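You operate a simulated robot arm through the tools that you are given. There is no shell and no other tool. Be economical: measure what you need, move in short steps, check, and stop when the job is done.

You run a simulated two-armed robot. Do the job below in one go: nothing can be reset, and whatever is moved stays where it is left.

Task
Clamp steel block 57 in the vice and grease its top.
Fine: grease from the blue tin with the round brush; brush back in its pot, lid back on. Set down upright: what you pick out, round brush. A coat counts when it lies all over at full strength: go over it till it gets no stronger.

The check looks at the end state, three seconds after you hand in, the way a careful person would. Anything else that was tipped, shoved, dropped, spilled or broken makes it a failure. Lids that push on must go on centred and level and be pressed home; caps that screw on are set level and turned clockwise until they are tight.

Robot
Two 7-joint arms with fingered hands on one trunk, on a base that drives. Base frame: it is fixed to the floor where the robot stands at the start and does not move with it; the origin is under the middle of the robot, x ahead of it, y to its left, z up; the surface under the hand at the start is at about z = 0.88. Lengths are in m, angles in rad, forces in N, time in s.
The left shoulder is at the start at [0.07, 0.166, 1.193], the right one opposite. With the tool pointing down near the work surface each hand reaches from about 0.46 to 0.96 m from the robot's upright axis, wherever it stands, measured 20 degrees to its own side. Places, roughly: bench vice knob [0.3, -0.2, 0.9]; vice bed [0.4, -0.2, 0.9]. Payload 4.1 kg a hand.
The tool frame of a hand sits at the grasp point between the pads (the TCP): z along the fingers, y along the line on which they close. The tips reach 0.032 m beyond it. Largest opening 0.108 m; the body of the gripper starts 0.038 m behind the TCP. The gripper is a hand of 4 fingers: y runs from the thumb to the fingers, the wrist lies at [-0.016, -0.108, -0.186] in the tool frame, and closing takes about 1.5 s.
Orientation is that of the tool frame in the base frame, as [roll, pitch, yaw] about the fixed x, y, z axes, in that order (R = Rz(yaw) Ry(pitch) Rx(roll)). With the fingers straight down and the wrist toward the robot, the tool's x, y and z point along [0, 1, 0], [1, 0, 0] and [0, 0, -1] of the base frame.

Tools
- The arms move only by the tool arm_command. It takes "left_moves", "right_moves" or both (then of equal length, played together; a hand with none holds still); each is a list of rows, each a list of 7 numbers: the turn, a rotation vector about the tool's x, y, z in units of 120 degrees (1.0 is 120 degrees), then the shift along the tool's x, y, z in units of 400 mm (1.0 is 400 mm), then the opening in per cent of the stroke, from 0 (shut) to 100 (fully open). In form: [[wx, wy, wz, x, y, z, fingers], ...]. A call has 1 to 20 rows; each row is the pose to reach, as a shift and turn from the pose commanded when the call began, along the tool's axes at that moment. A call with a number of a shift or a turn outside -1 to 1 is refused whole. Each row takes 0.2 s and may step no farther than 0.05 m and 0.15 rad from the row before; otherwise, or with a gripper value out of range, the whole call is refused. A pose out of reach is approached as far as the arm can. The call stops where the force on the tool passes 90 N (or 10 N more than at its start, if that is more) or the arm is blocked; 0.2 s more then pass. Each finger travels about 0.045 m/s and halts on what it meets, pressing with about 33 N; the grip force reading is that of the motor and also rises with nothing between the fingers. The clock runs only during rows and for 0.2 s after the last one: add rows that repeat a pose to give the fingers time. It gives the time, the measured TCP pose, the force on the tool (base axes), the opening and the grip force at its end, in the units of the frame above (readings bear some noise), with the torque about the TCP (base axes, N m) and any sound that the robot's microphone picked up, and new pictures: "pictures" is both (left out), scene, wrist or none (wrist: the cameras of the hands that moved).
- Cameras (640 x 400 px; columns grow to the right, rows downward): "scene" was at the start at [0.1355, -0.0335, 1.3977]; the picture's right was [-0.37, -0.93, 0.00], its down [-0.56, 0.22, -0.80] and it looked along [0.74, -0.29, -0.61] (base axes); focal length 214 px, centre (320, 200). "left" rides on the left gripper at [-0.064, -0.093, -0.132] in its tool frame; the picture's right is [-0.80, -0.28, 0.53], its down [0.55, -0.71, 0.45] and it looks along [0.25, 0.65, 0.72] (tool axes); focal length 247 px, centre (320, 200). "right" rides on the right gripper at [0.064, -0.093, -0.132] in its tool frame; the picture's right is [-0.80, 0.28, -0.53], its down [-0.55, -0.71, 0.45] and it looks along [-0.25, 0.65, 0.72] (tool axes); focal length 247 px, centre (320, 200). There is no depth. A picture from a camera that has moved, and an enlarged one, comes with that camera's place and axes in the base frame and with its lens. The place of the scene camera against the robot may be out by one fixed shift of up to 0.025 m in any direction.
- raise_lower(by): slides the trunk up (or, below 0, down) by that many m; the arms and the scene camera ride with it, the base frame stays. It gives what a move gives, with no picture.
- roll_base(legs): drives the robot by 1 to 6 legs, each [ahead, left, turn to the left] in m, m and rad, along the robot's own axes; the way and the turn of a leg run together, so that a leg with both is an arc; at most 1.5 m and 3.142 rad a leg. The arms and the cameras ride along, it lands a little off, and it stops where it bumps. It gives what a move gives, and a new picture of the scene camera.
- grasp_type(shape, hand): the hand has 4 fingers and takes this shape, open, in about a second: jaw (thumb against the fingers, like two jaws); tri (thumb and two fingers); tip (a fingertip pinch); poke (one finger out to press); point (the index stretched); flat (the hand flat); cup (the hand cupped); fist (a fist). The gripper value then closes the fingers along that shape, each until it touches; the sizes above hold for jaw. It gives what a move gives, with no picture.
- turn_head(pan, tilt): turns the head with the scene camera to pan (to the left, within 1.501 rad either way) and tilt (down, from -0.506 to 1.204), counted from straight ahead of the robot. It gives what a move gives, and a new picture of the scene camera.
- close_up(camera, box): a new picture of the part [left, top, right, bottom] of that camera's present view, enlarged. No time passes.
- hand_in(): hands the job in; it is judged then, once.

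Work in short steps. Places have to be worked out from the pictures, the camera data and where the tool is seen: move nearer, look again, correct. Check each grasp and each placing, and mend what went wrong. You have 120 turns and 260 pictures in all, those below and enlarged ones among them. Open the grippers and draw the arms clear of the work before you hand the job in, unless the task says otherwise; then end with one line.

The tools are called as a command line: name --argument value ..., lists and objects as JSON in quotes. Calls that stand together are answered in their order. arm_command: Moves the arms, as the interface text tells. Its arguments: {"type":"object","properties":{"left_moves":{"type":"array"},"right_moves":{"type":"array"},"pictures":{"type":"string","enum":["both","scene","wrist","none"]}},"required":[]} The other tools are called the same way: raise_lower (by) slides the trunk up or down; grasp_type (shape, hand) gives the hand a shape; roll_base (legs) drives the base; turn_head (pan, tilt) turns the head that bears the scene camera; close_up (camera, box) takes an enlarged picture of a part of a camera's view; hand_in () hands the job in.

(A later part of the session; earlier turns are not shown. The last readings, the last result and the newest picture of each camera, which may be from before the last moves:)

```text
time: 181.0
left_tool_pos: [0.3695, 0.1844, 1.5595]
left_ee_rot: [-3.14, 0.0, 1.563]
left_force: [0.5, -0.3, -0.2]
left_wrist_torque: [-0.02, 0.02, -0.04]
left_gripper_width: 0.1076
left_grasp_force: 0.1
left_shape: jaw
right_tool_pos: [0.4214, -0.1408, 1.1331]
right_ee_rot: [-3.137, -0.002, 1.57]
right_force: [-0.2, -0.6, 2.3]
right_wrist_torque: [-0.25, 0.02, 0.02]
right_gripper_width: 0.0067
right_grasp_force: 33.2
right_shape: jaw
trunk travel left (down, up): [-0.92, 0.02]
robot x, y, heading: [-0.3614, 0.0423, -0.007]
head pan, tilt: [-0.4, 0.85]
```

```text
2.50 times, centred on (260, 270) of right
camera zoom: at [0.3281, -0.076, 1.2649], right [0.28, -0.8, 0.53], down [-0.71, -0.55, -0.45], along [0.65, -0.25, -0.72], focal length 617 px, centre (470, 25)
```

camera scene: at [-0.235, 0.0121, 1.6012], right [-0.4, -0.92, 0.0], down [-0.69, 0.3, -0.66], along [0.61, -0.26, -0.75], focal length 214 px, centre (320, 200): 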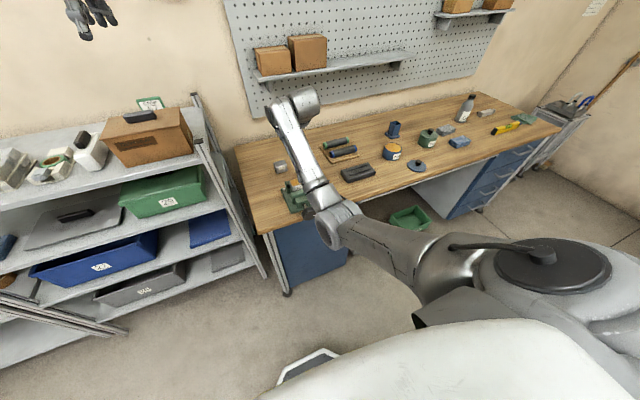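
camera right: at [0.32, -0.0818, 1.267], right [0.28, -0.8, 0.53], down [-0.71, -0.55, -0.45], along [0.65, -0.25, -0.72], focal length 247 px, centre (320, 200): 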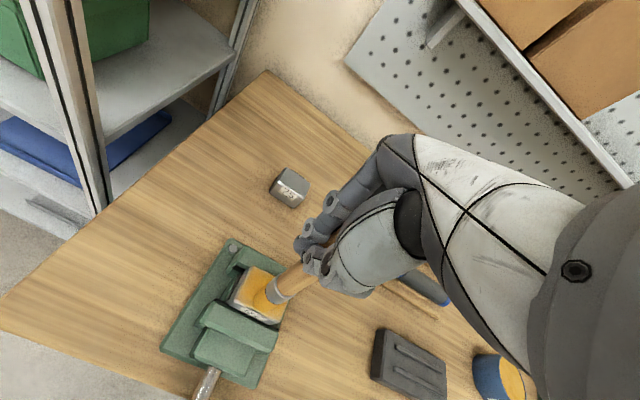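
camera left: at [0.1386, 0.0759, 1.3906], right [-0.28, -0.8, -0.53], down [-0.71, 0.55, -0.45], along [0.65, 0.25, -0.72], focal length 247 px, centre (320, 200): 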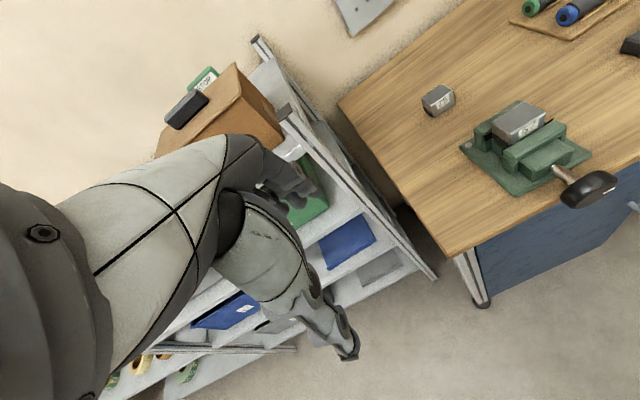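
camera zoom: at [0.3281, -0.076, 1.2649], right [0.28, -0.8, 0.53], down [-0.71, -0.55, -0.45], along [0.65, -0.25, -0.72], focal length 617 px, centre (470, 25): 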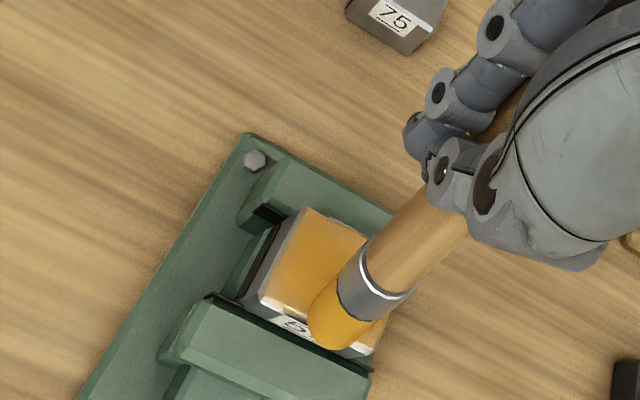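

The brush tip hung over the front edge and tilted more. Lift straight up and inspect both brush and coat.

arm_command --right_moves '[[0, 0, 0, 0, 0.0, -0.05, 5], [0, 0, 0, 0, 0, -0.12, 5], [0, 0, 0, 0, 0, -0.15, 5], [0, 0, 0, -0.1, 0.03, -0.15, 5], [0, 0, 0, -0.2, 0.06, -0.15, 5], [0, 0, 0, -0.26, 0.06, -0.15, 5], [0, 0, 0, -0.26, 0.06, -0.15, 5]]' --pictures "wrist"

close_up --camera "right" --box '[100, 220, 340, 370]'

close_up --camera "scene" --box '[270, 120, 370, 210]'

```text
time: 182.6
left_tool_pos: [0.3717, 0.1845, 1.5577]
left_ee_rot: [3.141, -0.002, 1.562]
left_force: [-0.8, 0.2, 0.0]
left_wrist_torque: [-0.02, 0.02, 0.0]
left_gripper_width: 0.1075
left_grasp_force: 0.0
left_shape: jaw
right_tool_pos: [0.4461, -0.2447, 1.1936]
right_ee_rot: [-3.137, -0.001, 1.57]
right_force: [0.5, 0.5, -1.0]
right_wrist_torque: [-0.01, 0.0, -0.03]
right_gripper_width: 0.0064
right_grasp_force: 32.7
right_shape: jaw
trunk travel left (down, up): [-0.92, 0.02]
robot x, y, heading: [-0.3575, 0.0479, -0.007]
head pan, tilt: [-0.4, 0.85]
camera right: at [0.3527, -0.1811, 1.3253], right [0.28, -0.8, 0.53], down [-0.71, -0.55, -0.45], along [0.65, -0.25, -0.72], focal length 247 px, centre (320, 200)
```

right: 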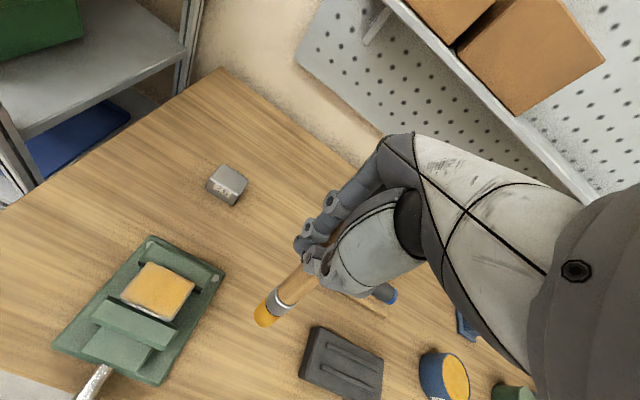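

```text
2.67 times, centred on (220, 295) of right
camera zoom: at [0.3527, -0.1811, 1.3253], right [0.28, -0.8, 0.53], down [-0.71, -0.55, -0.45], along [0.65, -0.25, -0.72], focal length 659 px, centre (587, -53)
```

zoom: 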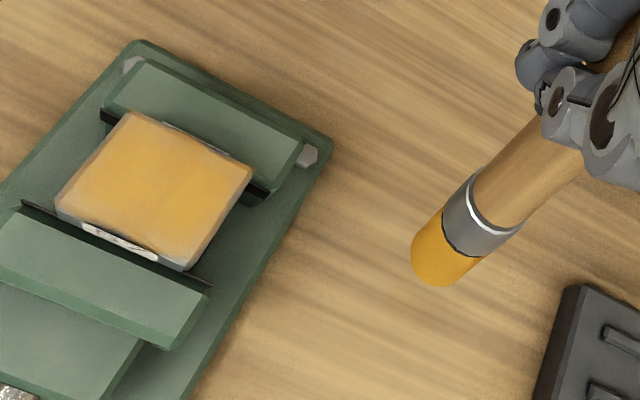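

```text
4.44 times, centred on (320, 165) of scene
camera zoom: at [-0.2349, 0.012, 1.6012], right [-0.4, -0.92, 0.0], down [-0.69, 0.3, -0.66], along [0.61, -0.26, -0.75], focal length 953 px, centre (320, 356)
```

zoom: 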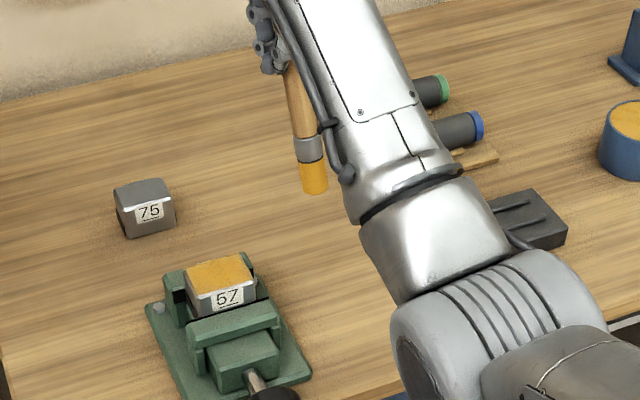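

The coat is nearly uniform; only the front-right corner and edges are paler. The brush leans ~13° in the grip, so I tilt the wrist to bring it vertical and hover above the block centre.

arm_command --right_moves '[[-0.035, 0.044, 0, 0, 0, 0, 5], [-0.0697, 0.0878, 0, 0.04, 0, 0, 5], [-0.0697, 0.0878, 0, 0.12, -0.04, 0.0, 5], [-0.0697, 0.0878, 0, 0.207, -0.085, 0.03, 5], [-0.0697, 0.0878, 0, 0.207, -0.085, 0.055, 5], [-0.0697, 0.0878, 0, 0.207, -0.085, 0.055, 5]]' --pictures "none"

close_up --camera "right" --box '[160, 180, 340, 360]'

close_up --camera "scene" --box '[270, 150, 330, 210]'

```text
time: 184.0
left_tool_pos: [0.372, 0.1848, 1.5594]
left_ee_rot: [-3.141, 0.0, 1.562]
left_force: [-0.2, 0.3, -0.2]
left_wrist_torque: [-0.03, 0.01, -0.05]
left_gripper_width: 0.1078
left_grasp_force: 0.0
left_shape: jaw
right_tool_pos: [0.4119, -0.1624, 1.1709]
right_ee_rot: [2.999, -0.186, 1.58]
right_force: [1.2, -0.3, -0.6]
right_wrist_torque: [-0.01, 0.0, 0.02]
right_gripper_width: 0.0064
right_grasp_force: 32.4
right_shape: jaw
trunk travel left (down, up): [-0.92, 0.02]
robot x, y, heading: [-0.3604, 0.0435, -0.011]
head pan, tilt: [-0.4, 0.85]
```

```text
2.22 times, centred on (250, 270) of right
camera zoom: at [0.2998, -0.1222, 1.2978], right [0.21, -0.89, 0.41], down [-0.63, -0.45, -0.64], along [0.75, -0.12, -0.65], focal length 549 px, centre (476, 44)
```

zoom: 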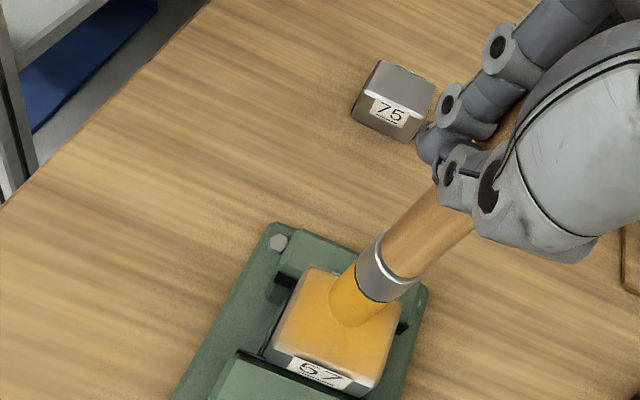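

```text
6.67 times, centred on (300, 180) of scene
camera zoom: at [-0.2345, 0.0113, 1.6011], right [-0.4, -0.92, 0.0], down [-0.69, 0.3, -0.66], along [0.61, -0.26, -0.75], focal length 1430 px, centre (453, 333)
```

zoom: 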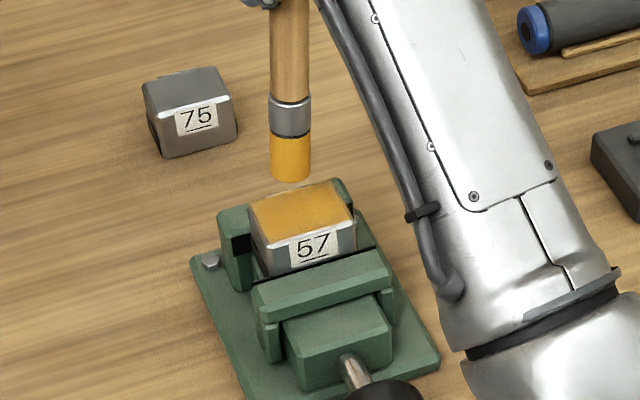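

The brush is vertical now, with the tip right under the TCP. Raster the full top with emphasis on the front edge.

arm_command --right_moves '[[0, 0, 0, -0.0111, -0.0083, 0.0584, 5], [0, 0, 0, -0.0148, -0.0111, 0.0778, 5], [0, 0, 0, -0.071, -0.0472, 0.0619, 5], [0, 0, 0, -0.0342, -0.0479, 0.0688, 5], [0, 0, 0, 0.0052, -0.0485, 0.0762, 5], [0, 0, 0, 0.0469, -0.0493, 0.084, 5], [0, 0, 0, 0.0467, -0.0246, 0.0875, 5], [0, 0, 0, 0.005, -0.0238, 0.0797, 5], [0, 0, 0, -0.0344, -0.0232, 0.0723, 5], [0, 0, 0, -0.0712, -0.0225, 0.0654, 5], [0, 0, 0, -0.0714, 0.0023, 0.069, 5], [0, 0, 0, -0.0346, 0.0016, 0.0759, 5], [0, 0, 0, 0.0048, 0.001, 0.0833, 5], [0, 0, 0, 0.0465, 0.0002, 0.0911, 5], [0, 0, 0, 0.0463, 0.0249, 0.0946, 5], [0, 0, 0, 0.0046, 0.0257, 0.0868, 5], [0, 0, 0, -0.0348, 0.0263, 0.0794, 5], [0, 0, 0, -0.0716, 0.027, 0.0725, 5], [0, 0, 0, -0.071, -0.0472, 0.0619, 5], [0, 0, 0, -0.0342, -0.0479, 0.0688, 5]]' --pictures "none"

close_up --camera "right" --box '[160, 180, 340, 360]'

close_up --camera "scene" --box '[270, 150, 330, 210]'

```text
time: 188.2
left_tool_pos: [0.3712, 0.185, 1.5588]
left_ee_rot: [3.141, -0.001, 1.563]
left_force: [0.9, 0.9, -0.4]
left_wrist_torque: [0.01, -0.01, -0.01]
left_gripper_width: 0.108
left_grasp_force: 0.1
left_shape: jaw
right_tool_pos: [0.3967, -0.1694, 1.14]
right_ee_rot: [2.997, -0.185, 1.583]
right_force: [0.3, 1.4, -0.5]
right_wrist_torque: [-0.03, 0.05, 0.03]
right_gripper_width: 0.0063
right_grasp_force: 33.0
right_shape: jaw
trunk travel left (down, up): [-0.92, 0.02]
robot x, y, heading: [-0.3626, 0.0453, -0.006]
head pan, tilt: [-0.4, 0.85]
```

```text
2.22 times, centred on (250, 270) of right
camera zoom: at [0.2842, -0.1291, 1.2662], right [0.21, -0.89, 0.41], down [-0.63, -0.45, -0.64], along [0.75, -0.12, -0.65], focal length 549 px, centre (476, 44)
```

zoom: 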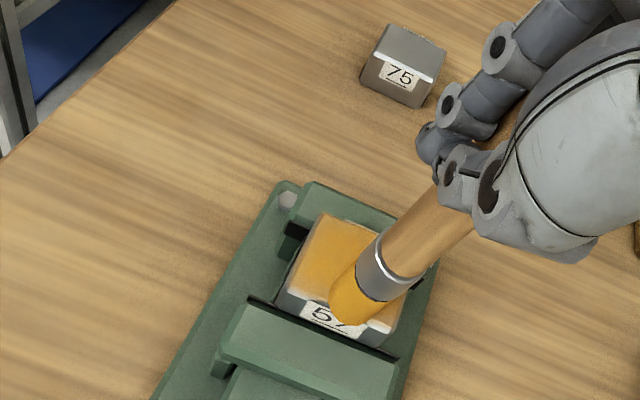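

```text
6.67 times, centred on (300, 180) of scene
camera zoom: at [-0.2353, 0.0126, 1.6012], right [-0.4, -0.92, 0.0], down [-0.69, 0.3, -0.66], along [0.61, -0.26, -0.75], focal length 1430 px, centre (453, 333)
```

zoom: 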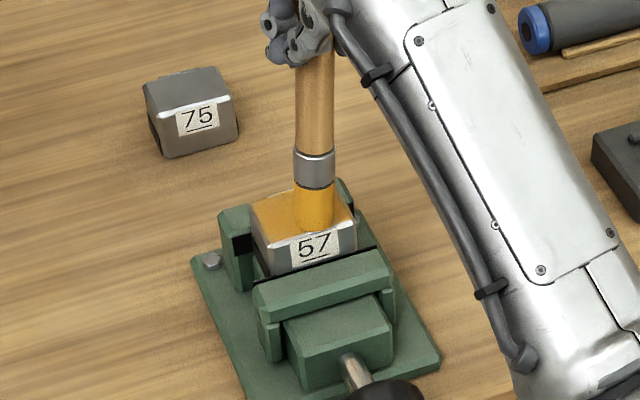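

Only grazing contact that time. Repeat the raster pressed ~4 mm deeper.

arm_command --right_moves '[[0, 0, 0, -0.0019, -0.0014, 0.0097, 5], [0, 0, 0, -0.0387, -0.0007, 0.0028, 5], [0, 0, 0, -0.0019, -0.0014, 0.0097, 5], [0, 0, 0, 0.0375, -0.002, 0.0171, 5], [0, 0, 0, 0.0792, -0.0028, 0.0249, 5], [0, 0, 0, 0.079, 0.0219, 0.0284, 5], [0, 0, 0, 0.0373, 0.0227, 0.0206, 5], [0, 0, 0, -0.0021, 0.0233, 0.0132, 5], [0, 0, 0, -0.0389, 0.024, 0.0063, 5], [0, 0, 0, -0.0391, 0.0488, 0.0099, 5], [0, 0, 0, -0.0023, 0.0481, 0.0168, 5], [0, 0, 0, 0.0371, 0.0475, 0.0242, 5], [0, 0, 0, 0.0788, 0.0467, 0.032, 5], [0, 0, 0, 0.0786, 0.0714, 0.0355, 5], [0, 0, 0, 0.0369, 0.0722, 0.0277, 5], [0, 0, 0, -0.0025, 0.0728, 0.0203, 5], [0, 0, 0, -0.0393, 0.0735, 0.0134, 5], [0, 0, 0, -0.0389, 0.024, 0.0063, 5], [0, 0, 0, -0.0387, -0.0007, 0.0028, 5], [0, 0, 0, -0.0021, 0.0233, 0.0132, 5]]' --pictures "none"

arm_command --right_moves '[[0, 0, 0, 0.015, 0.011, -0.08, 5], [0, 0, 0, 0.02, 0.02, -0.14, 5], [0, 0, 0, -0.06, 0.05, -0.16, 5], [0, 0, 0, -0.16, 0.06, -0.18, 5], [0, 0, 0, -0.24, 0.06, -0.2, 5], [0, 0, 0, -0.24, 0.06, -0.2, 5]]' --pictures "wrist"

close_up --camera "right" --box '[120, 220, 260, 340]'

close_up --camera "scene" --box '[280, 165, 320, 200]'

```text
time: 192.4
left_tool_pos: [0.3719, 0.1846, 1.558]
left_ee_rot: [-3.139, 0.0, 1.561]
left_force: [0.4, -0.7, -0.4]
left_wrist_torque: [-0.01, 0.03, 0.01]
left_gripper_width: 0.1076
left_grasp_force: 0.1
left_shape: jaw
right_tool_pos: [0.4068, -0.169, 1.1363]
right_ee_rot: [2.997, -0.183, 1.581]
right_force: [-0.3, -1.0, 2.5]
right_wrist_torque: [-0.15, 0.08, -0.01]
right_gripper_width: 0.0067
right_grasp_force: 32.9
right_shape: jaw
trunk travel left (down, up): [-0.92, 0.02]
robot x, y, heading: [-0.362, 0.0458, -0.006]
head pan, tilt: [-0.4, 0.85]
```

```text
time: 193.8
left_tool_pos: [0.3723, 0.185, 1.5586]
left_ee_rot: [-3.141, 0.0, 1.562]
left_force: [-0.8, 0.7, 0.3]
left_wrist_torque: [0.0, -0.05, 0.0]
left_gripper_width: 0.1076
left_grasp_force: 0.0
left_shape: jaw
right_tool_pos: [0.4196, -0.2804, 1.1995]
right_ee_rot: [3.0, -0.185, 1.582]
right_force: [0.2, -0.3, -0.5]
right_wrist_torque: [0.03, -0.01, -0.02]
right_gripper_width: 0.0067
right_grasp_force: 33.0
right_shape: jaw
trunk travel left (down, up): [-0.92, 0.02]
robot x, y, heading: [-0.363, 0.0465, -0.008]
head pan, tilt: [-0.4, 0.85]
camera right: at [0.3083, -0.2397, 1.326], right [0.21, -0.89, 0.41], down [-0.63, -0.45, -0.64], along [0.75, -0.12, -0.65], focal length 247 px, centre (320, 200)
```

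right: 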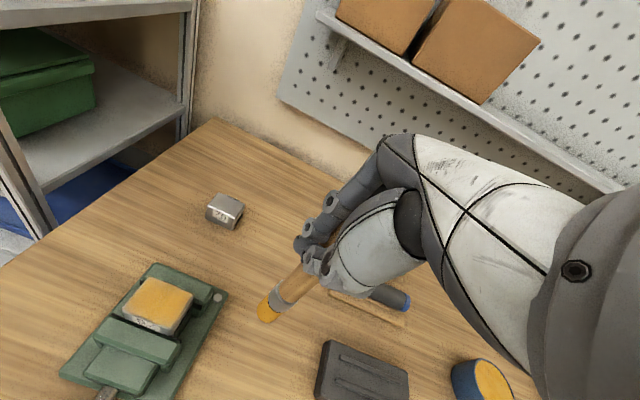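

```text
3.33 times, centred on (190, 280) of right
camera zoom: at [0.3083, -0.2397, 1.326], right [0.21, -0.89, 0.41], down [-0.63, -0.45, -0.64], along [0.75, -0.12, -0.65], focal length 823 px, centre (753, -67)
```

zoom: 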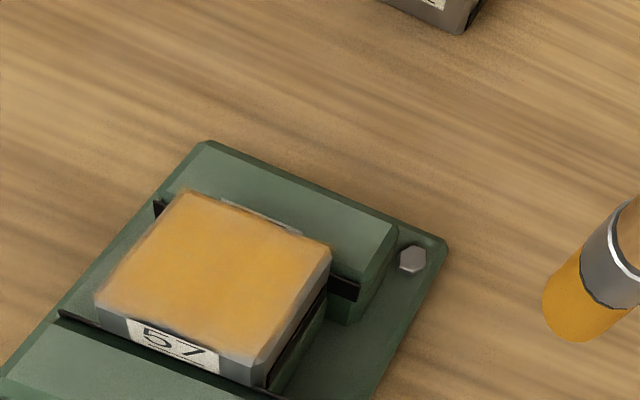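

```text
11.43 times, centred on (300, 182) of scene
camera zoom: at [-0.2348, 0.0124, 1.6011], right [-0.4, -0.92, 0.0], down [-0.69, 0.3, -0.66], along [0.61, -0.26, -0.75], focal length 2451 px, centre (549, 400)
```

zoom: 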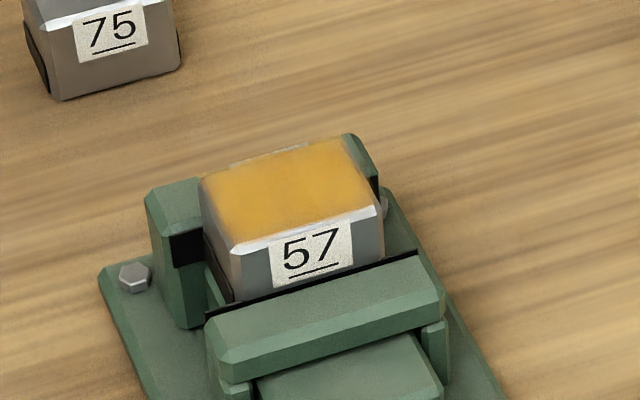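

The top is uniformly coated now; I make one last pressed pass over everything to be sure it's at full strength.

arm_command --right_moves '[[0, 0, 0, 0.08, -0.03, 0.02, 5], [0, 0, 0, 0.18, -0.05, 0.07, 5], [0, 0, 0, 0.22, -0.07, 0.15, 5], [0, 0, 0, 0.2034, -0.084, 0.1896, 5], [0, 0, 0, 0.2402, -0.0847, 0.1965, 5], [0, 0, 0, 0.2796, -0.0853, 0.2039, 5], [0, 0, 0, 0.331, -0.0861, 0.2135, 5], [0, 0, 0, 0.3309, -0.0614, 0.217, 5], [0, 0, 0, 0.2794, -0.0606, 0.2074, 5], [0, 0, 0, 0.24, -0.06, 0.2, 5], [0, 0, 0, 0.2032, -0.0593, 0.1931, 5], [0, 0, 0, 0.203, -0.0345, 0.1967, 5], [0, 0, 0, 0.2398, -0.0352, 0.2036, 5], [0, 0, 0, 0.2792, -0.0358, 0.211, 5], [0, 0, 0, 0.3307, -0.0366, 0.2206, 5], [0, 0, 0, 0.3305, -0.0119, 0.2241, 5], [0, 0, 0, 0.279, -0.0111, 0.2145, 5], [0, 0, 0, 0.2396, -0.0105, 0.2071, 5], [0, 0, 0, 0.2028, -0.0098, 0.2002, 5], [0, 0, 0, 0.22, 0.0, 0.1, 5]]' --pictures "none"

arm_command --right_moves '[[0, 0, 0, 0.015, 0.011, -0.1, 5], [0, 0, 0, -0.05, 0.03, -0.2, 5], [0, 0, 0, -0.14, 0.06, -0.24, 5], [0, 0, 0, -0.24, 0.06, -0.26, 5], [0, 0, 0, -0.32, 0.06, -0.28, 5], [0, 0, 0, -0.32, 0.06, -0.28, 5]]' --pictures "wrist"

close_up --camera "right" --box '[100, 220, 300, 360]'

close_up --camera "scene" --box '[280, 165, 320, 200]'

```text
time: 198.0
left_tool_pos: [0.371, 0.1838, 1.5581]
left_ee_rot: [-3.141, 0.001, 1.562]
left_force: [-0.8, -0.5, -0.2]
left_wrist_torque: [0.0, 0.02, 0.04]
left_gripper_width: 0.1077
left_grasp_force: 0.1
left_shape: jaw
right_tool_pos: [0.4239, -0.1858, 1.1762]
right_ee_rot: [2.999, -0.185, 1.58]
right_force: [-0.7, 0.4, -0.6]
right_wrist_torque: [-0.01, 0.02, -0.01]
right_gripper_width: 0.0068
right_grasp_force: 33.2
right_shape: jaw
trunk travel left (down, up): [-0.92, 0.02]
robot x, y, heading: [-0.3577, 0.0443, -0.01]
head pan, tilt: [-0.4, 0.85]
```

```text
time: 199.4
left_tool_pos: [0.3717, 0.1854, 1.5594]
left_ee_rot: [3.142, 0.002, 1.562]
left_force: [0.6, -0.2, -0.5]
left_wrist_torque: [-0.02, 0.0, -0.01]
left_gripper_width: 0.1076
left_grasp_force: 0.0
left_shape: jaw
right_tool_pos: [0.4334, -0.3341, 1.2632]
right_ee_rot: [2.997, -0.187, 1.583]
right_force: [1.2, -0.4, -0.2]
right_wrist_torque: [-0.01, 0.01, 0.0]
right_gripper_width: 0.0065
right_grasp_force: 33.5
right_shape: jaw
trunk travel left (down, up): [-0.92, 0.02]
robot x, y, heading: [-0.3642, 0.0436, -0.011]
head pan, tilt: [-0.4, 0.85]
camera right: at [0.3225, -0.2926, 1.3908], right [0.21, -0.89, 0.41], down [-0.63, -0.45, -0.64], along [0.75, -0.12, -0.65], focal length 247 px, centre (320, 200)
```

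right: 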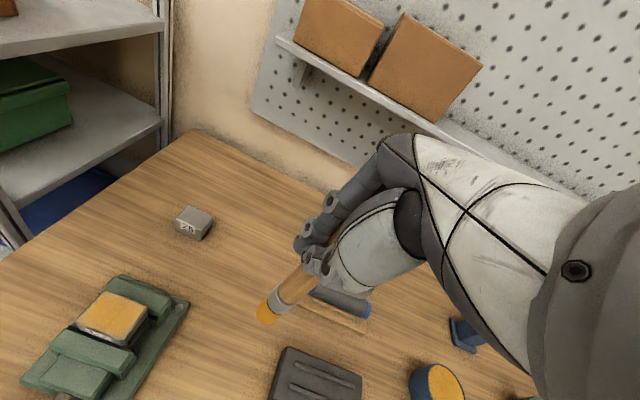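

```text
2.86 times, centred on (200, 290) of right
camera zoom: at [0.3225, -0.2926, 1.3908], right [0.21, -0.89, 0.41], down [-0.63, -0.45, -0.64], along [0.75, -0.12, -0.65], focal length 706 px, centre (663, -57)
```

zoom: 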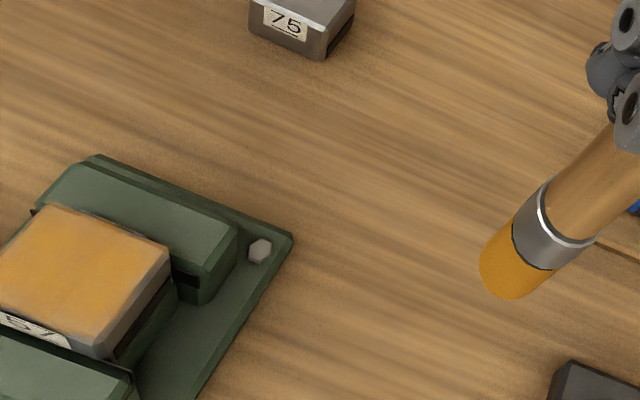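

```text
11.43 times, centred on (300, 182) of scene
camera zoom: at [-0.2347, 0.012, 1.6011], right [-0.4, -0.92, 0.0], down [-0.69, 0.3, -0.66], along [0.61, -0.26, -0.75], focal length 2451 px, centre (549, 400)
```

zoom: 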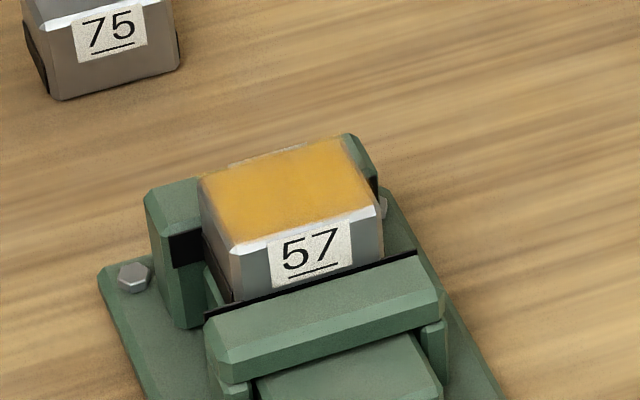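

The coat is even and no longer changing, so greasing is done. Now drive back to the pot with the brush held high.

roll_base --legs '[[0, -0.55, 0], [0.2, 0, 0]]'

close_up --camera "right" --box '[160, 200, 360, 400]'

close_up --camera "scene" --box '[290, 100, 390, 200]'

```text
time: 203.8
left_tool_pos: [0.5618, -0.3651, 1.5617]
left_ee_rot: [3.137, 0.001, 1.562]
left_force: [0.6, 0.0, 0.7]
left_wrist_torque: [-0.03, -0.06, 0.0]
left_gripper_width: 0.1076
left_grasp_force: 0.1
left_shape: jaw
right_tool_pos: [0.6273, -0.8831, 1.2679]
right_ee_rot: [2.994, -0.183, 1.581]
right_force: [-0.4, 0.7, -1.0]
right_wrist_torque: [0.01, 0.0, -0.06]
right_gripper_width: 0.0067
right_grasp_force: 32.8
right_shape: jaw
trunk travel left (down, up): [-0.92, 0.02]
robot x, y, heading: [-0.166, -0.505, -0.007]
head pan, tilt: [-0.4, 0.85]
camera scene: at [-0.0441, -0.5373, 1.6017], right [-0.4, -0.92, 0.0], down [-0.69, 0.3, -0.66], along [0.61, -0.26, -0.75], focal length 214 px, centre (320, 200)
```

scene: 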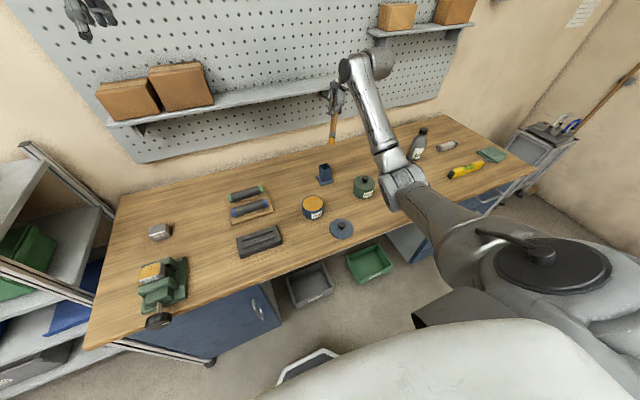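

```text
2.00 times, centred on (260, 300) of right
camera zoom: at [0.5139, -0.8415, 1.3934], right [0.21, -0.89, 0.41], down [-0.63, -0.45, -0.64], along [0.75, -0.12, -0.65], focal length 494 px, centre (440, 0)
```

zoom: 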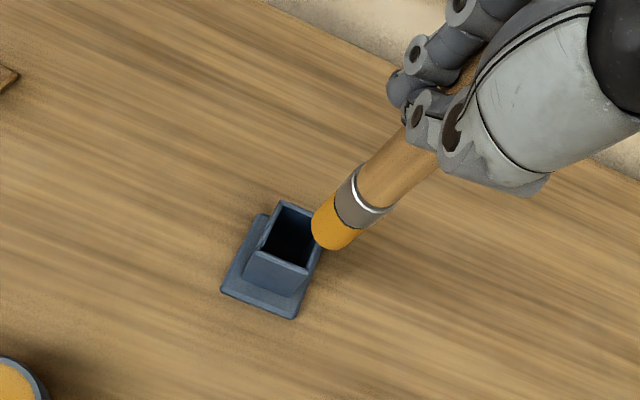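

```text
4.00 times, centred on (340, 150) of scene
camera zoom: at [-0.0441, -0.5373, 1.6017], right [-0.4, -0.92, 0.0], down [-0.69, 0.3, -0.66], along [0.61, -0.26, -0.75], focal length 858 px, centre (240, 400)
```

zoom: 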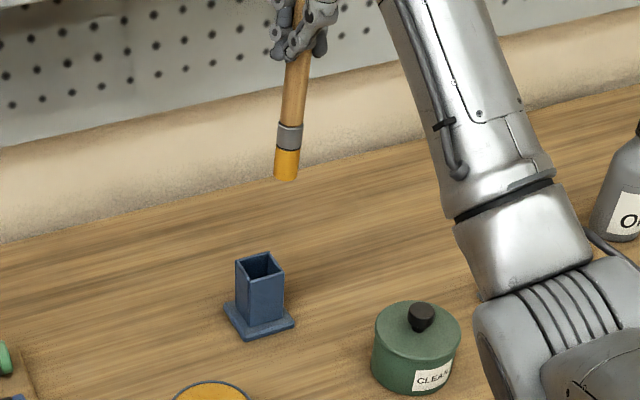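

Tip is vertical under the TCP; pot rim centre ≈[0.663, −0.865]. Move the tip over the pot and lower to just above the rim.

arm_command --right_moves '[[0, 0, 0, 0.0425, 0.0859, 0.0204, 5], [0, 0, 0, 0.0425, 0.0859, 0.0204, 5], [0, 0, 0, 0.0251, 0.0728, 0.112, 5], [0, 0, 0, 0.0076, 0.0597, 0.2037, 5], [0, 0, 0, -0.0052, 0.05, 0.271, 5], [0, 0, 0, -0.0052, 0.05, 0.271, 5]]' --pictures "none"

close_up --camera "right" --box '[180, 190, 340, 350]'

close_up --camera "scene" --box '[300, 130, 350, 190]'

close_up --camera "left" --box '[500, 40, 640, 240]'

```text
time: 205.2
left_tool_pos: [0.5663, -0.3662, 1.5591]
left_ee_rot: [-3.141, 0.002, 1.564]
left_force: [0.1, -0.4, 0.1]
left_wrist_torque: [-0.02, 0.02, 0.01]
left_gripper_width: 0.1078
left_grasp_force: 0.1
left_shape: jaw
right_tool_pos: [0.665, -0.8643, 1.1617]
right_ee_rot: [2.996, -0.186, 1.584]
right_force: [0.0, 0.0, -0.2]
right_wrist_torque: [-0.03, 0.0, -0.02]
right_gripper_width: 0.0068
right_grasp_force: 33.4
right_shape: jaw
trunk travel left (down, up): [-0.92, 0.02]
robot x, y, heading: [-0.166, -0.5093, -0.007]
head pan, tilt: [-0.4, 0.85]
```

```text
2.50 times, centred on (260, 270) of right
camera zoom: at [0.5527, -0.8239, 1.2879], right [0.21, -0.89, 0.41], down [-0.63, -0.45, -0.64], along [0.75, -0.12, -0.65], focal length 617 px, centre (470, 25)
```

zoom: 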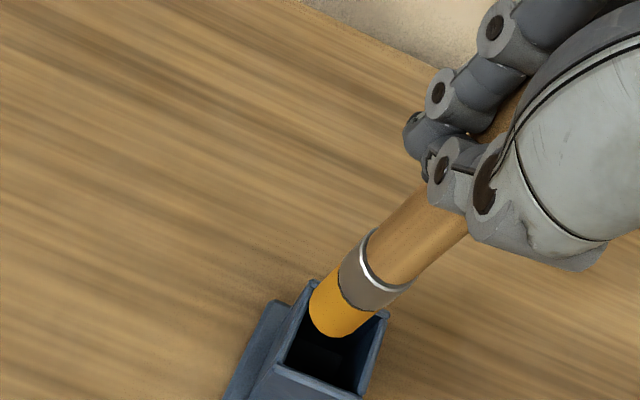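

```text
6.67 times, centred on (325, 160) of scene
camera zoom: at [-0.0396, -0.5381, 1.6012], right [-0.4, -0.92, 0.0], down [-0.69, 0.3, -0.66], along [0.61, -0.26, -0.75], focal length 1430 px, centre (287, 467)
```

zoom: 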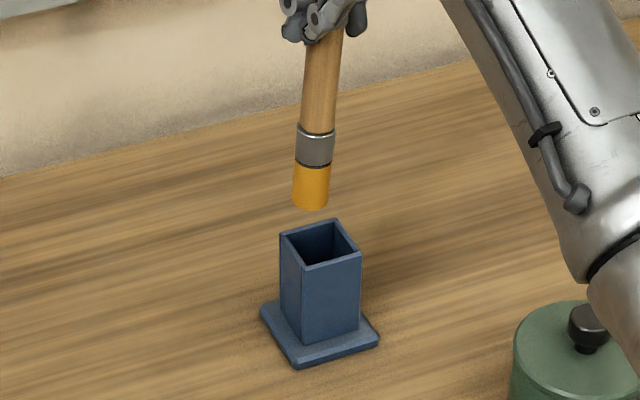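

```text
2.00 times, centred on (570, 140) of left
camera zoom: at [0.4733, -0.429, 1.6905], right [-0.29, -0.8, -0.53], down [-0.7, 0.56, -0.45], along [0.65, 0.24, -0.72], focal length 494 px, centre (-180, 320)
```

zoom: 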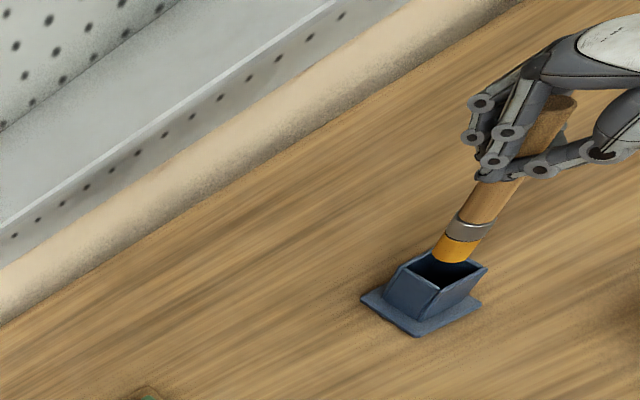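

Close to aligned; combining views, the pot centre is ≈(0.662, −0.867). Shift 4 mm and lower the tip just into the mouth, then check.

arm_command --right_moves '[[0, 0, 0, -0.0048, -0.0098, -0.0023, 5], [0, 0, 0, -0.0159, -0.0181, 0.0561, 5], [0, 0, 0, -0.0196, -0.0209, 0.0756, 5], [0, 0, 0, -0.0233, -0.0237, 0.095, 5], [0, 0, 0, -0.0233, -0.0237, 0.095, 5]]' --pictures "none"

close_up --camera "right" --box '[200, 220, 340, 360]'

close_up --camera "scene" --box '[305, 140, 345, 190]'

```text
time: 206.4
left_tool_pos: [0.5678, -0.3656, 1.558]
left_ee_rot: [-3.141, -0.001, 1.561]
left_force: [-1.0, -0.4, -0.4]
left_wrist_torque: [-0.02, 0.01, -0.01]
left_gripper_width: 0.1077
left_grasp_force: 0.1
left_shape: jaw
right_tool_pos: [0.6602, -0.8664, 1.1218]
right_ee_rot: [2.997, -0.187, 1.582]
right_force: [0.6, -0.4, -0.3]
right_wrist_torque: [0.01, 0.0, -0.02]
right_gripper_width: 0.0068
right_grasp_force: 32.9
right_shape: jaw
trunk travel left (down, up): [-0.92, 0.02]
robot x, y, heading: [-0.1673, -0.5039, -0.013]
head pan, tilt: [-0.4, 0.85]
```

```text
2.86 times, centred on (270, 290) of right
camera zoom: at [0.5492, -0.8262, 1.2476], right [0.21, -0.89, 0.41], down [-0.63, -0.45, -0.64], along [0.75, -0.12, -0.65], focal length 706 px, centre (463, -57)
```

zoom: 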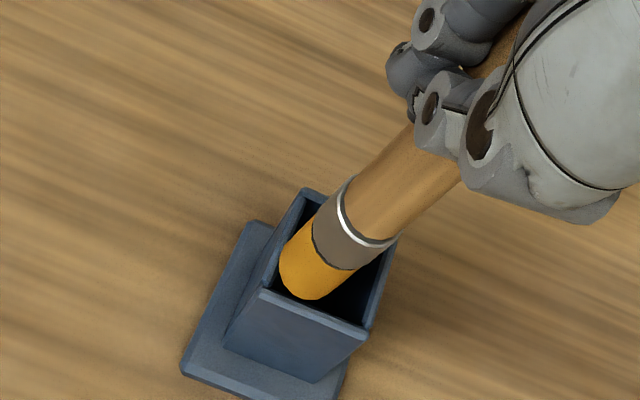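

```text
8.00 times, centred on (325, 165) of scene
camera zoom: at [-0.0391, -0.5379, 1.6012], right [-0.4, -0.92, 0.0], down [-0.69, 0.3, -0.66], along [0.61, -0.26, -0.75], focal length 1716 px, centre (280, 480)
```

zoom: 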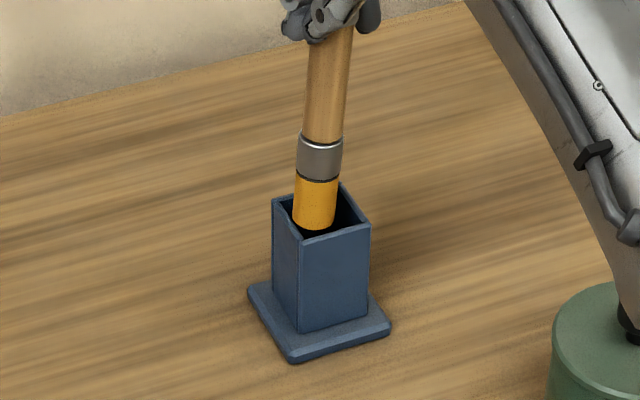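

The tip is inside the mouth; shift ~4 mm toward −y and 3 mm +x to centre, then lower on down.

arm_command --right_moves '[[0, 0, 0, -0.0099, 0.0076, -0.0008, 5], [0, 0, 0, -0.0154, 0.0034, 0.0284, 5], [0, 0, 0, -0.021, -0.0007, 0.0576, 5], [0, 0, 0, -0.0265, -0.0049, 0.0868, 5], [0, 0, 0, -0.0302, -0.0077, 0.1062, 5], [0, 0, 0, -0.0321, -0.0091, 0.116, 5], [0, 0, 0, -0.0321, -0.0091, 0.116, 5]]' --pictures "none"

close_up --camera "right" --box '[200, 200, 340, 340]'

close_up --camera "scene" --box '[305, 140, 345, 190]'

```text
time: 208.0
left_tool_pos: [0.567, -0.3642, 1.5591]
left_ee_rot: [-3.141, 0.0, 1.561]
left_force: [0.3, 0.1, -0.6]
left_wrist_torque: [0.01, 0.01, 0.02]
left_gripper_width: 0.1078
left_grasp_force: 0.1
left_shape: jaw
right_tool_pos: [0.6652, -0.8721, 1.0725]
right_ee_rot: [2.997, -0.187, 1.582]
right_force: [-0.3, -0.2, -0.7]
right_wrist_torque: [-0.01, 0.02, -0.04]
right_gripper_width: 0.0065
right_grasp_force: 32.5
right_shape: jaw
trunk travel left (down, up): [-0.92, 0.02]
robot x, y, heading: [-0.167, -0.5077, -0.014]
head pan, tilt: [-0.4, 0.85]
```

```text
2.86 times, centred on (270, 270) of right
camera zoom: at [0.5526, -0.8305, 1.1995], right [0.21, -0.89, 0.41], down [-0.63, -0.45, -0.64], along [0.75, -0.12, -0.65], focal length 706 px, centre (463, 0)
```

zoom: 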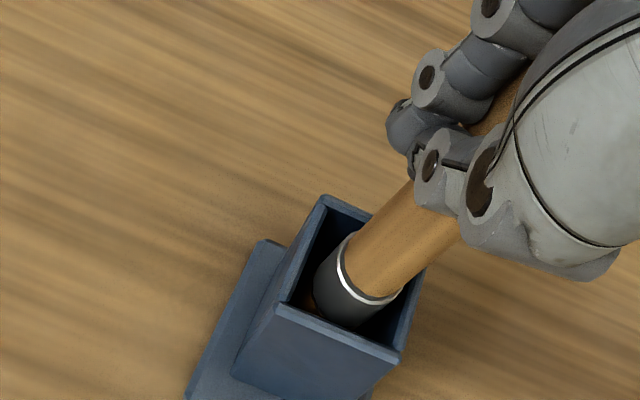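

```text
8.00 times, centred on (325, 165) of scene
camera zoom: at [-0.0389, -0.5378, 1.6011], right [-0.4, -0.92, 0.0], down [-0.69, 0.3, -0.66], along [0.61, -0.26, -0.75], focal length 1716 px, centre (280, 480)
```

zoom: 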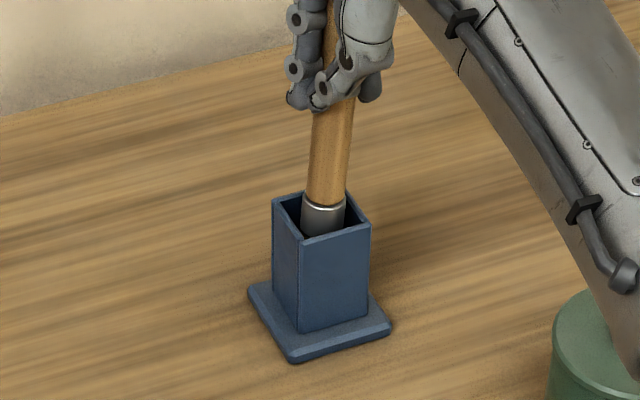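

Brush well inside the pot. Lower the last ~10 mm to bottom contact.

arm_command --right_moves '[[0, 0, 0, -0.0019, -0.0014, 0.0097, 5], [0, 0, 0, -0.0037, -0.0028, 0.0195, 5], [0, 0, 0, -0.0046, -0.0035, 0.0243, 5], [0, 0, 0, -0.0056, -0.0042, 0.0292, 5], [0, 0, 0, -0.0056, -0.0042, 0.0292, 5]]' --pictures "none"

```text
time: 209.2
left_tool_pos: [0.5674, -0.3652, 1.5586]
left_ee_rot: [3.141, 0.002, 1.562]
left_force: [-0.3, 0.6, 0.3]
left_wrist_torque: [0.0, 0.01, 0.0]
left_gripper_width: 0.1075
left_grasp_force: 0.1
left_shape: jaw
right_tool_pos: [0.6645, -0.8698, 1.0618]
right_ee_rot: [2.998, -0.187, 1.582]
right_force: [0.9, 0.7, -0.7]
right_wrist_torque: [0.03, 0.01, -0.01]
right_gripper_width: 0.0069
right_grasp_force: 33.3
right_shape: jaw
trunk travel left (down, up): [-0.92, 0.02]
robot x, y, heading: [-0.1635, -0.5058, -0.012]
head pan, tilt: [-0.4, 0.85]
```

arm_command --right_moves '[[0, 0, 0, -0.0019, -0.0014, 0.0097, 5], [0, 0, 0, -0.0037, -0.0028, 0.0195, 5], [0, 0, 0, -0.0037, -0.0028, 0.0195, 5]]' --pictures "none"

```text
time: 210.0
left_tool_pos: [0.5665, -0.365, 1.5584]
left_ee_rot: [-3.141, 0.001, 1.561]
left_force: [-0.6, 0.2, 0.1]
left_wrist_torque: [-0.02, -0.01, 0.02]
left_gripper_width: 0.1077
left_grasp_force: 0.0
left_shape: jaw
right_tool_pos: [0.6654, -0.8702, 1.0531]
right_ee_rot: [3.0, -0.188, 1.581]
right_force: [0.1, -0.4, -1.0]
right_wrist_torque: [0.04, -0.02, -0.01]
right_gripper_width: 0.0067
right_grasp_force: 32.5
right_shape: jaw
trunk travel left (down, up): [-0.92, 0.02]
robot x, y, heading: [-0.1665, -0.5062, -0.012]
head pan, tilt: [-0.4, 0.85]
```

Still free; a few more mm.

arm_command --right_moves '[[0, 0, 0, -0.0019, -0.0014, 0.0097, 5], [0, 0, 0, -0.0037, -0.0028, 0.0195, 5], [0, 0, 0, -0.0037, -0.0028, 0.0195, 5]]' --pictures "none"

close_up --camera "scene" --box '[305, 140, 345, 190]'

```text
time: 210.8
left_tool_pos: [0.5658, -0.3638, 1.5606]
left_ee_rot: [3.14, 0.001, 1.563]
left_force: [-0.2, 0.5, 0.6]
left_wrist_torque: [0.01, 0.0, -0.01]
left_gripper_width: 0.1076
left_grasp_force: 0.1
left_shape: jaw
right_tool_pos: [0.6647, -0.8709, 1.0471]
right_ee_rot: [2.997, -0.186, 1.582]
right_force: [0.1, 1.0, 6.8]
right_wrist_torque: [-0.09, -0.08, -0.02]
right_gripper_width: 0.0066
right_grasp_force: 33.0
right_shape: jaw
trunk travel left (down, up): [-0.92, 0.02]
robot x, y, heading: [-0.1659, -0.504, -0.007]
head pan, tilt: [-0.4, 0.85]
```

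```text
8.00 times, centred on (325, 165) of scene
camera zoom: at [-0.0404, -0.5372, 1.6014], right [-0.4, -0.92, 0.0], down [-0.69, 0.3, -0.66], along [0.61, -0.26, -0.75], focal length 1716 px, centre (280, 480)
```

zoom: 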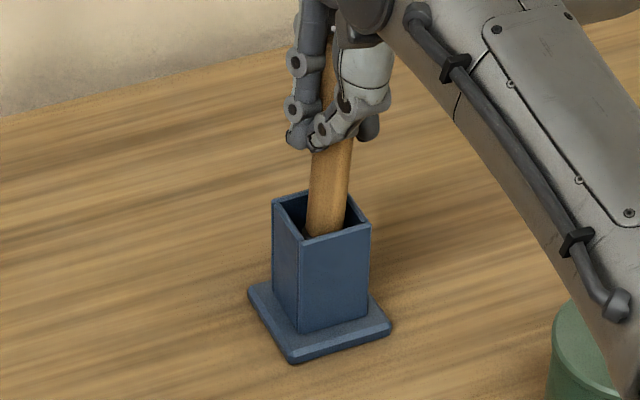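

Bottom contact (7 N). Open slowly and rise straight up off the handle.

arm_command --right_moves '[[0, 0, 0, 0, 0, 0, 15], [0, 0, 0, 0, 0, 0, 30], [0, 0, 0, 0, 0, 0, 45], [0, 0, 0, 0, 0, 0, 60], [0, 0, 0, 0, 0, 0, 65], [0, 0, 0, 0, 0, 0, 65], [0, 0, 0, 0.0093, 0.007, -0.0487, 65], [0, 0, 0, 0.0232, 0.0174, -0.1216, 65], [0, 0, 0, 0.0417, 0.0313, -0.219, 65], [0, 0, 0, 0.0602, 0.0452, -0.3163, 65], [0, 0, 0, 0.074, 0.0556, -0.3892, 65], [0, 0, 0, 0.074, 0.0556, -0.3892, 65]]' --pictures "wrist"

close_up --camera "scene" --box '[290, 120, 380, 230]'

```text
time: 213.4
left_tool_pos: [0.5678, -0.3656, 1.559]
left_ee_rot: [3.141, -0.001, 1.562]
left_force: [0.2, -0.4, -0.5]
left_wrist_torque: [0.02, 0.0, -0.01]
left_gripper_width: 0.108
left_grasp_force: 0.0
left_shape: jaw
right_tool_pos: [0.665, -0.871, 1.2055]
right_ee_rot: [3.0, -0.185, 1.582]
right_force: [-0.4, 0.3, 0.3]
right_wrist_torque: [0.0, -0.02, 0.03]
right_gripper_width: 0.07
right_grasp_force: 0.0
right_shape: jaw
trunk travel left (down, up): [-0.92, 0.02]
robot x, y, heading: [-0.1645, -0.5024, -0.007]
head pan, tilt: [-0.4, 0.85]
camera right: at [0.552, -0.8305, 1.3318], right [0.21, -0.89, 0.41], down [-0.63, -0.45, -0.64], along [0.75, -0.12, -0.65], focal length 247 px, centre (320, 200)
```

right: 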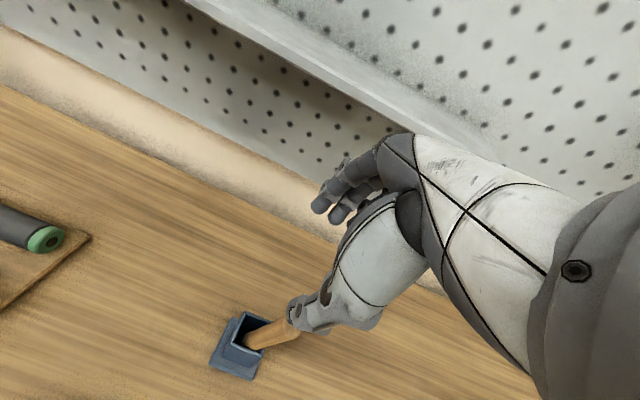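

```text
3.64 times, centred on (335, 175) of scene
camera zoom: at [-0.0388, -0.5379, 1.6011], right [-0.4, -0.92, 0.0], down [-0.69, 0.3, -0.66], along [0.61, -0.26, -0.75], focal length 780 px, centre (266, 291)
```

zoom: 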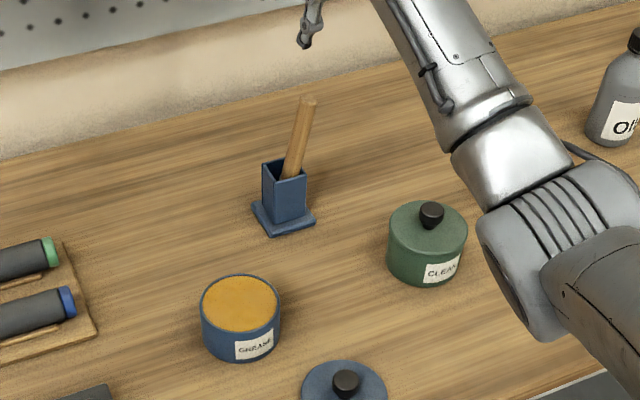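

The brush stands in its pot, bristles down. Now restore the hand orientation and go above the lid at (0.370, −0.810).

arm_command --right_moves '[[0.0087, -0.011, 0, 0.0196, -0.0916, -0.0094, 65], [0.0174, -0.022, 0, 0.0392, -0.1832, -0.0188, 65], [0.0261, -0.0329, 0, 0.0587, -0.2747, -0.0281, 65], [0.0349, -0.0439, 0, 0.0783, -0.3663, -0.0375, 65], [0.0436, -0.0549, 0, 0.0979, -0.4579, -0.0469, 65], [0.0523, -0.0659, 0, 0.1175, -0.5495, -0.0563, 65], [0.061, -0.0768, 0, 0.137, -0.641, -0.0656, 65], [0.0697, -0.0878, 0, 0.1566, -0.7326, -0.075, 65], [0.0697, -0.0878, 0, 0.138, -0.7465, 0.022, 65], [0.0697, -0.0878, 0, 0.11, -0.767, 0.11, 65], [0.0697, -0.0878, 0, 0.11, -0.767, 0.168, 65], [0.0697, -0.0878, 0, 0.11, -0.767, 0.168, 65]]' --pictures "wrist"

close_up --camera "right" --box '[180, 180, 360, 360]'

```text
time: 216.0
left_tool_pos: [0.5676, -0.3662, 1.5582]
left_ee_rot: [-3.141, 0.0, 1.562]
left_force: [-0.2, 0.5, 0.0]
left_wrist_torque: [0.02, -0.01, -0.01]
left_gripper_width: 0.1077
left_grasp_force: 0.1
left_shape: jaw
right_tool_pos: [0.3697, -0.81, 1.1043]
right_ee_rot: [-3.137, -0.002, 1.567]
right_force: [0.2, 0.1, -0.1]
right_wrist_torque: [-0.01, 0.02, 0.01]
right_gripper_width: 0.0695
right_grasp_force: 0.1
right_shape: jaw
trunk travel left (down, up): [-0.92, 0.02]
robot x, y, heading: [-0.168, -0.5041, -0.003]
head pan, tilt: [-0.4, 0.85]
camera right: at [0.2766, -0.7459, 1.2364], right [0.28, -0.8, 0.53], down [-0.71, -0.55, -0.45], along [0.65, -0.25, -0.72], focal length 247 px, centre (320, 200)
```

right: 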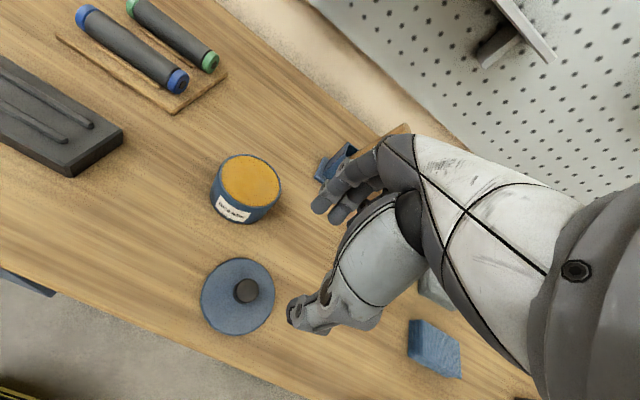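

```text
2.22 times, centred on (270, 270) of right
camera zoom: at [0.2766, -0.7459, 1.2364], right [0.28, -0.8, 0.53], down [-0.71, -0.55, -0.45], along [0.65, -0.25, -0.72], focal length 549 px, centre (431, 44)
```

zoom: 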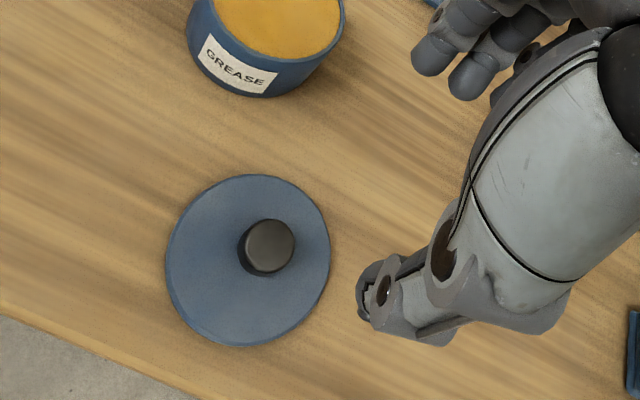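

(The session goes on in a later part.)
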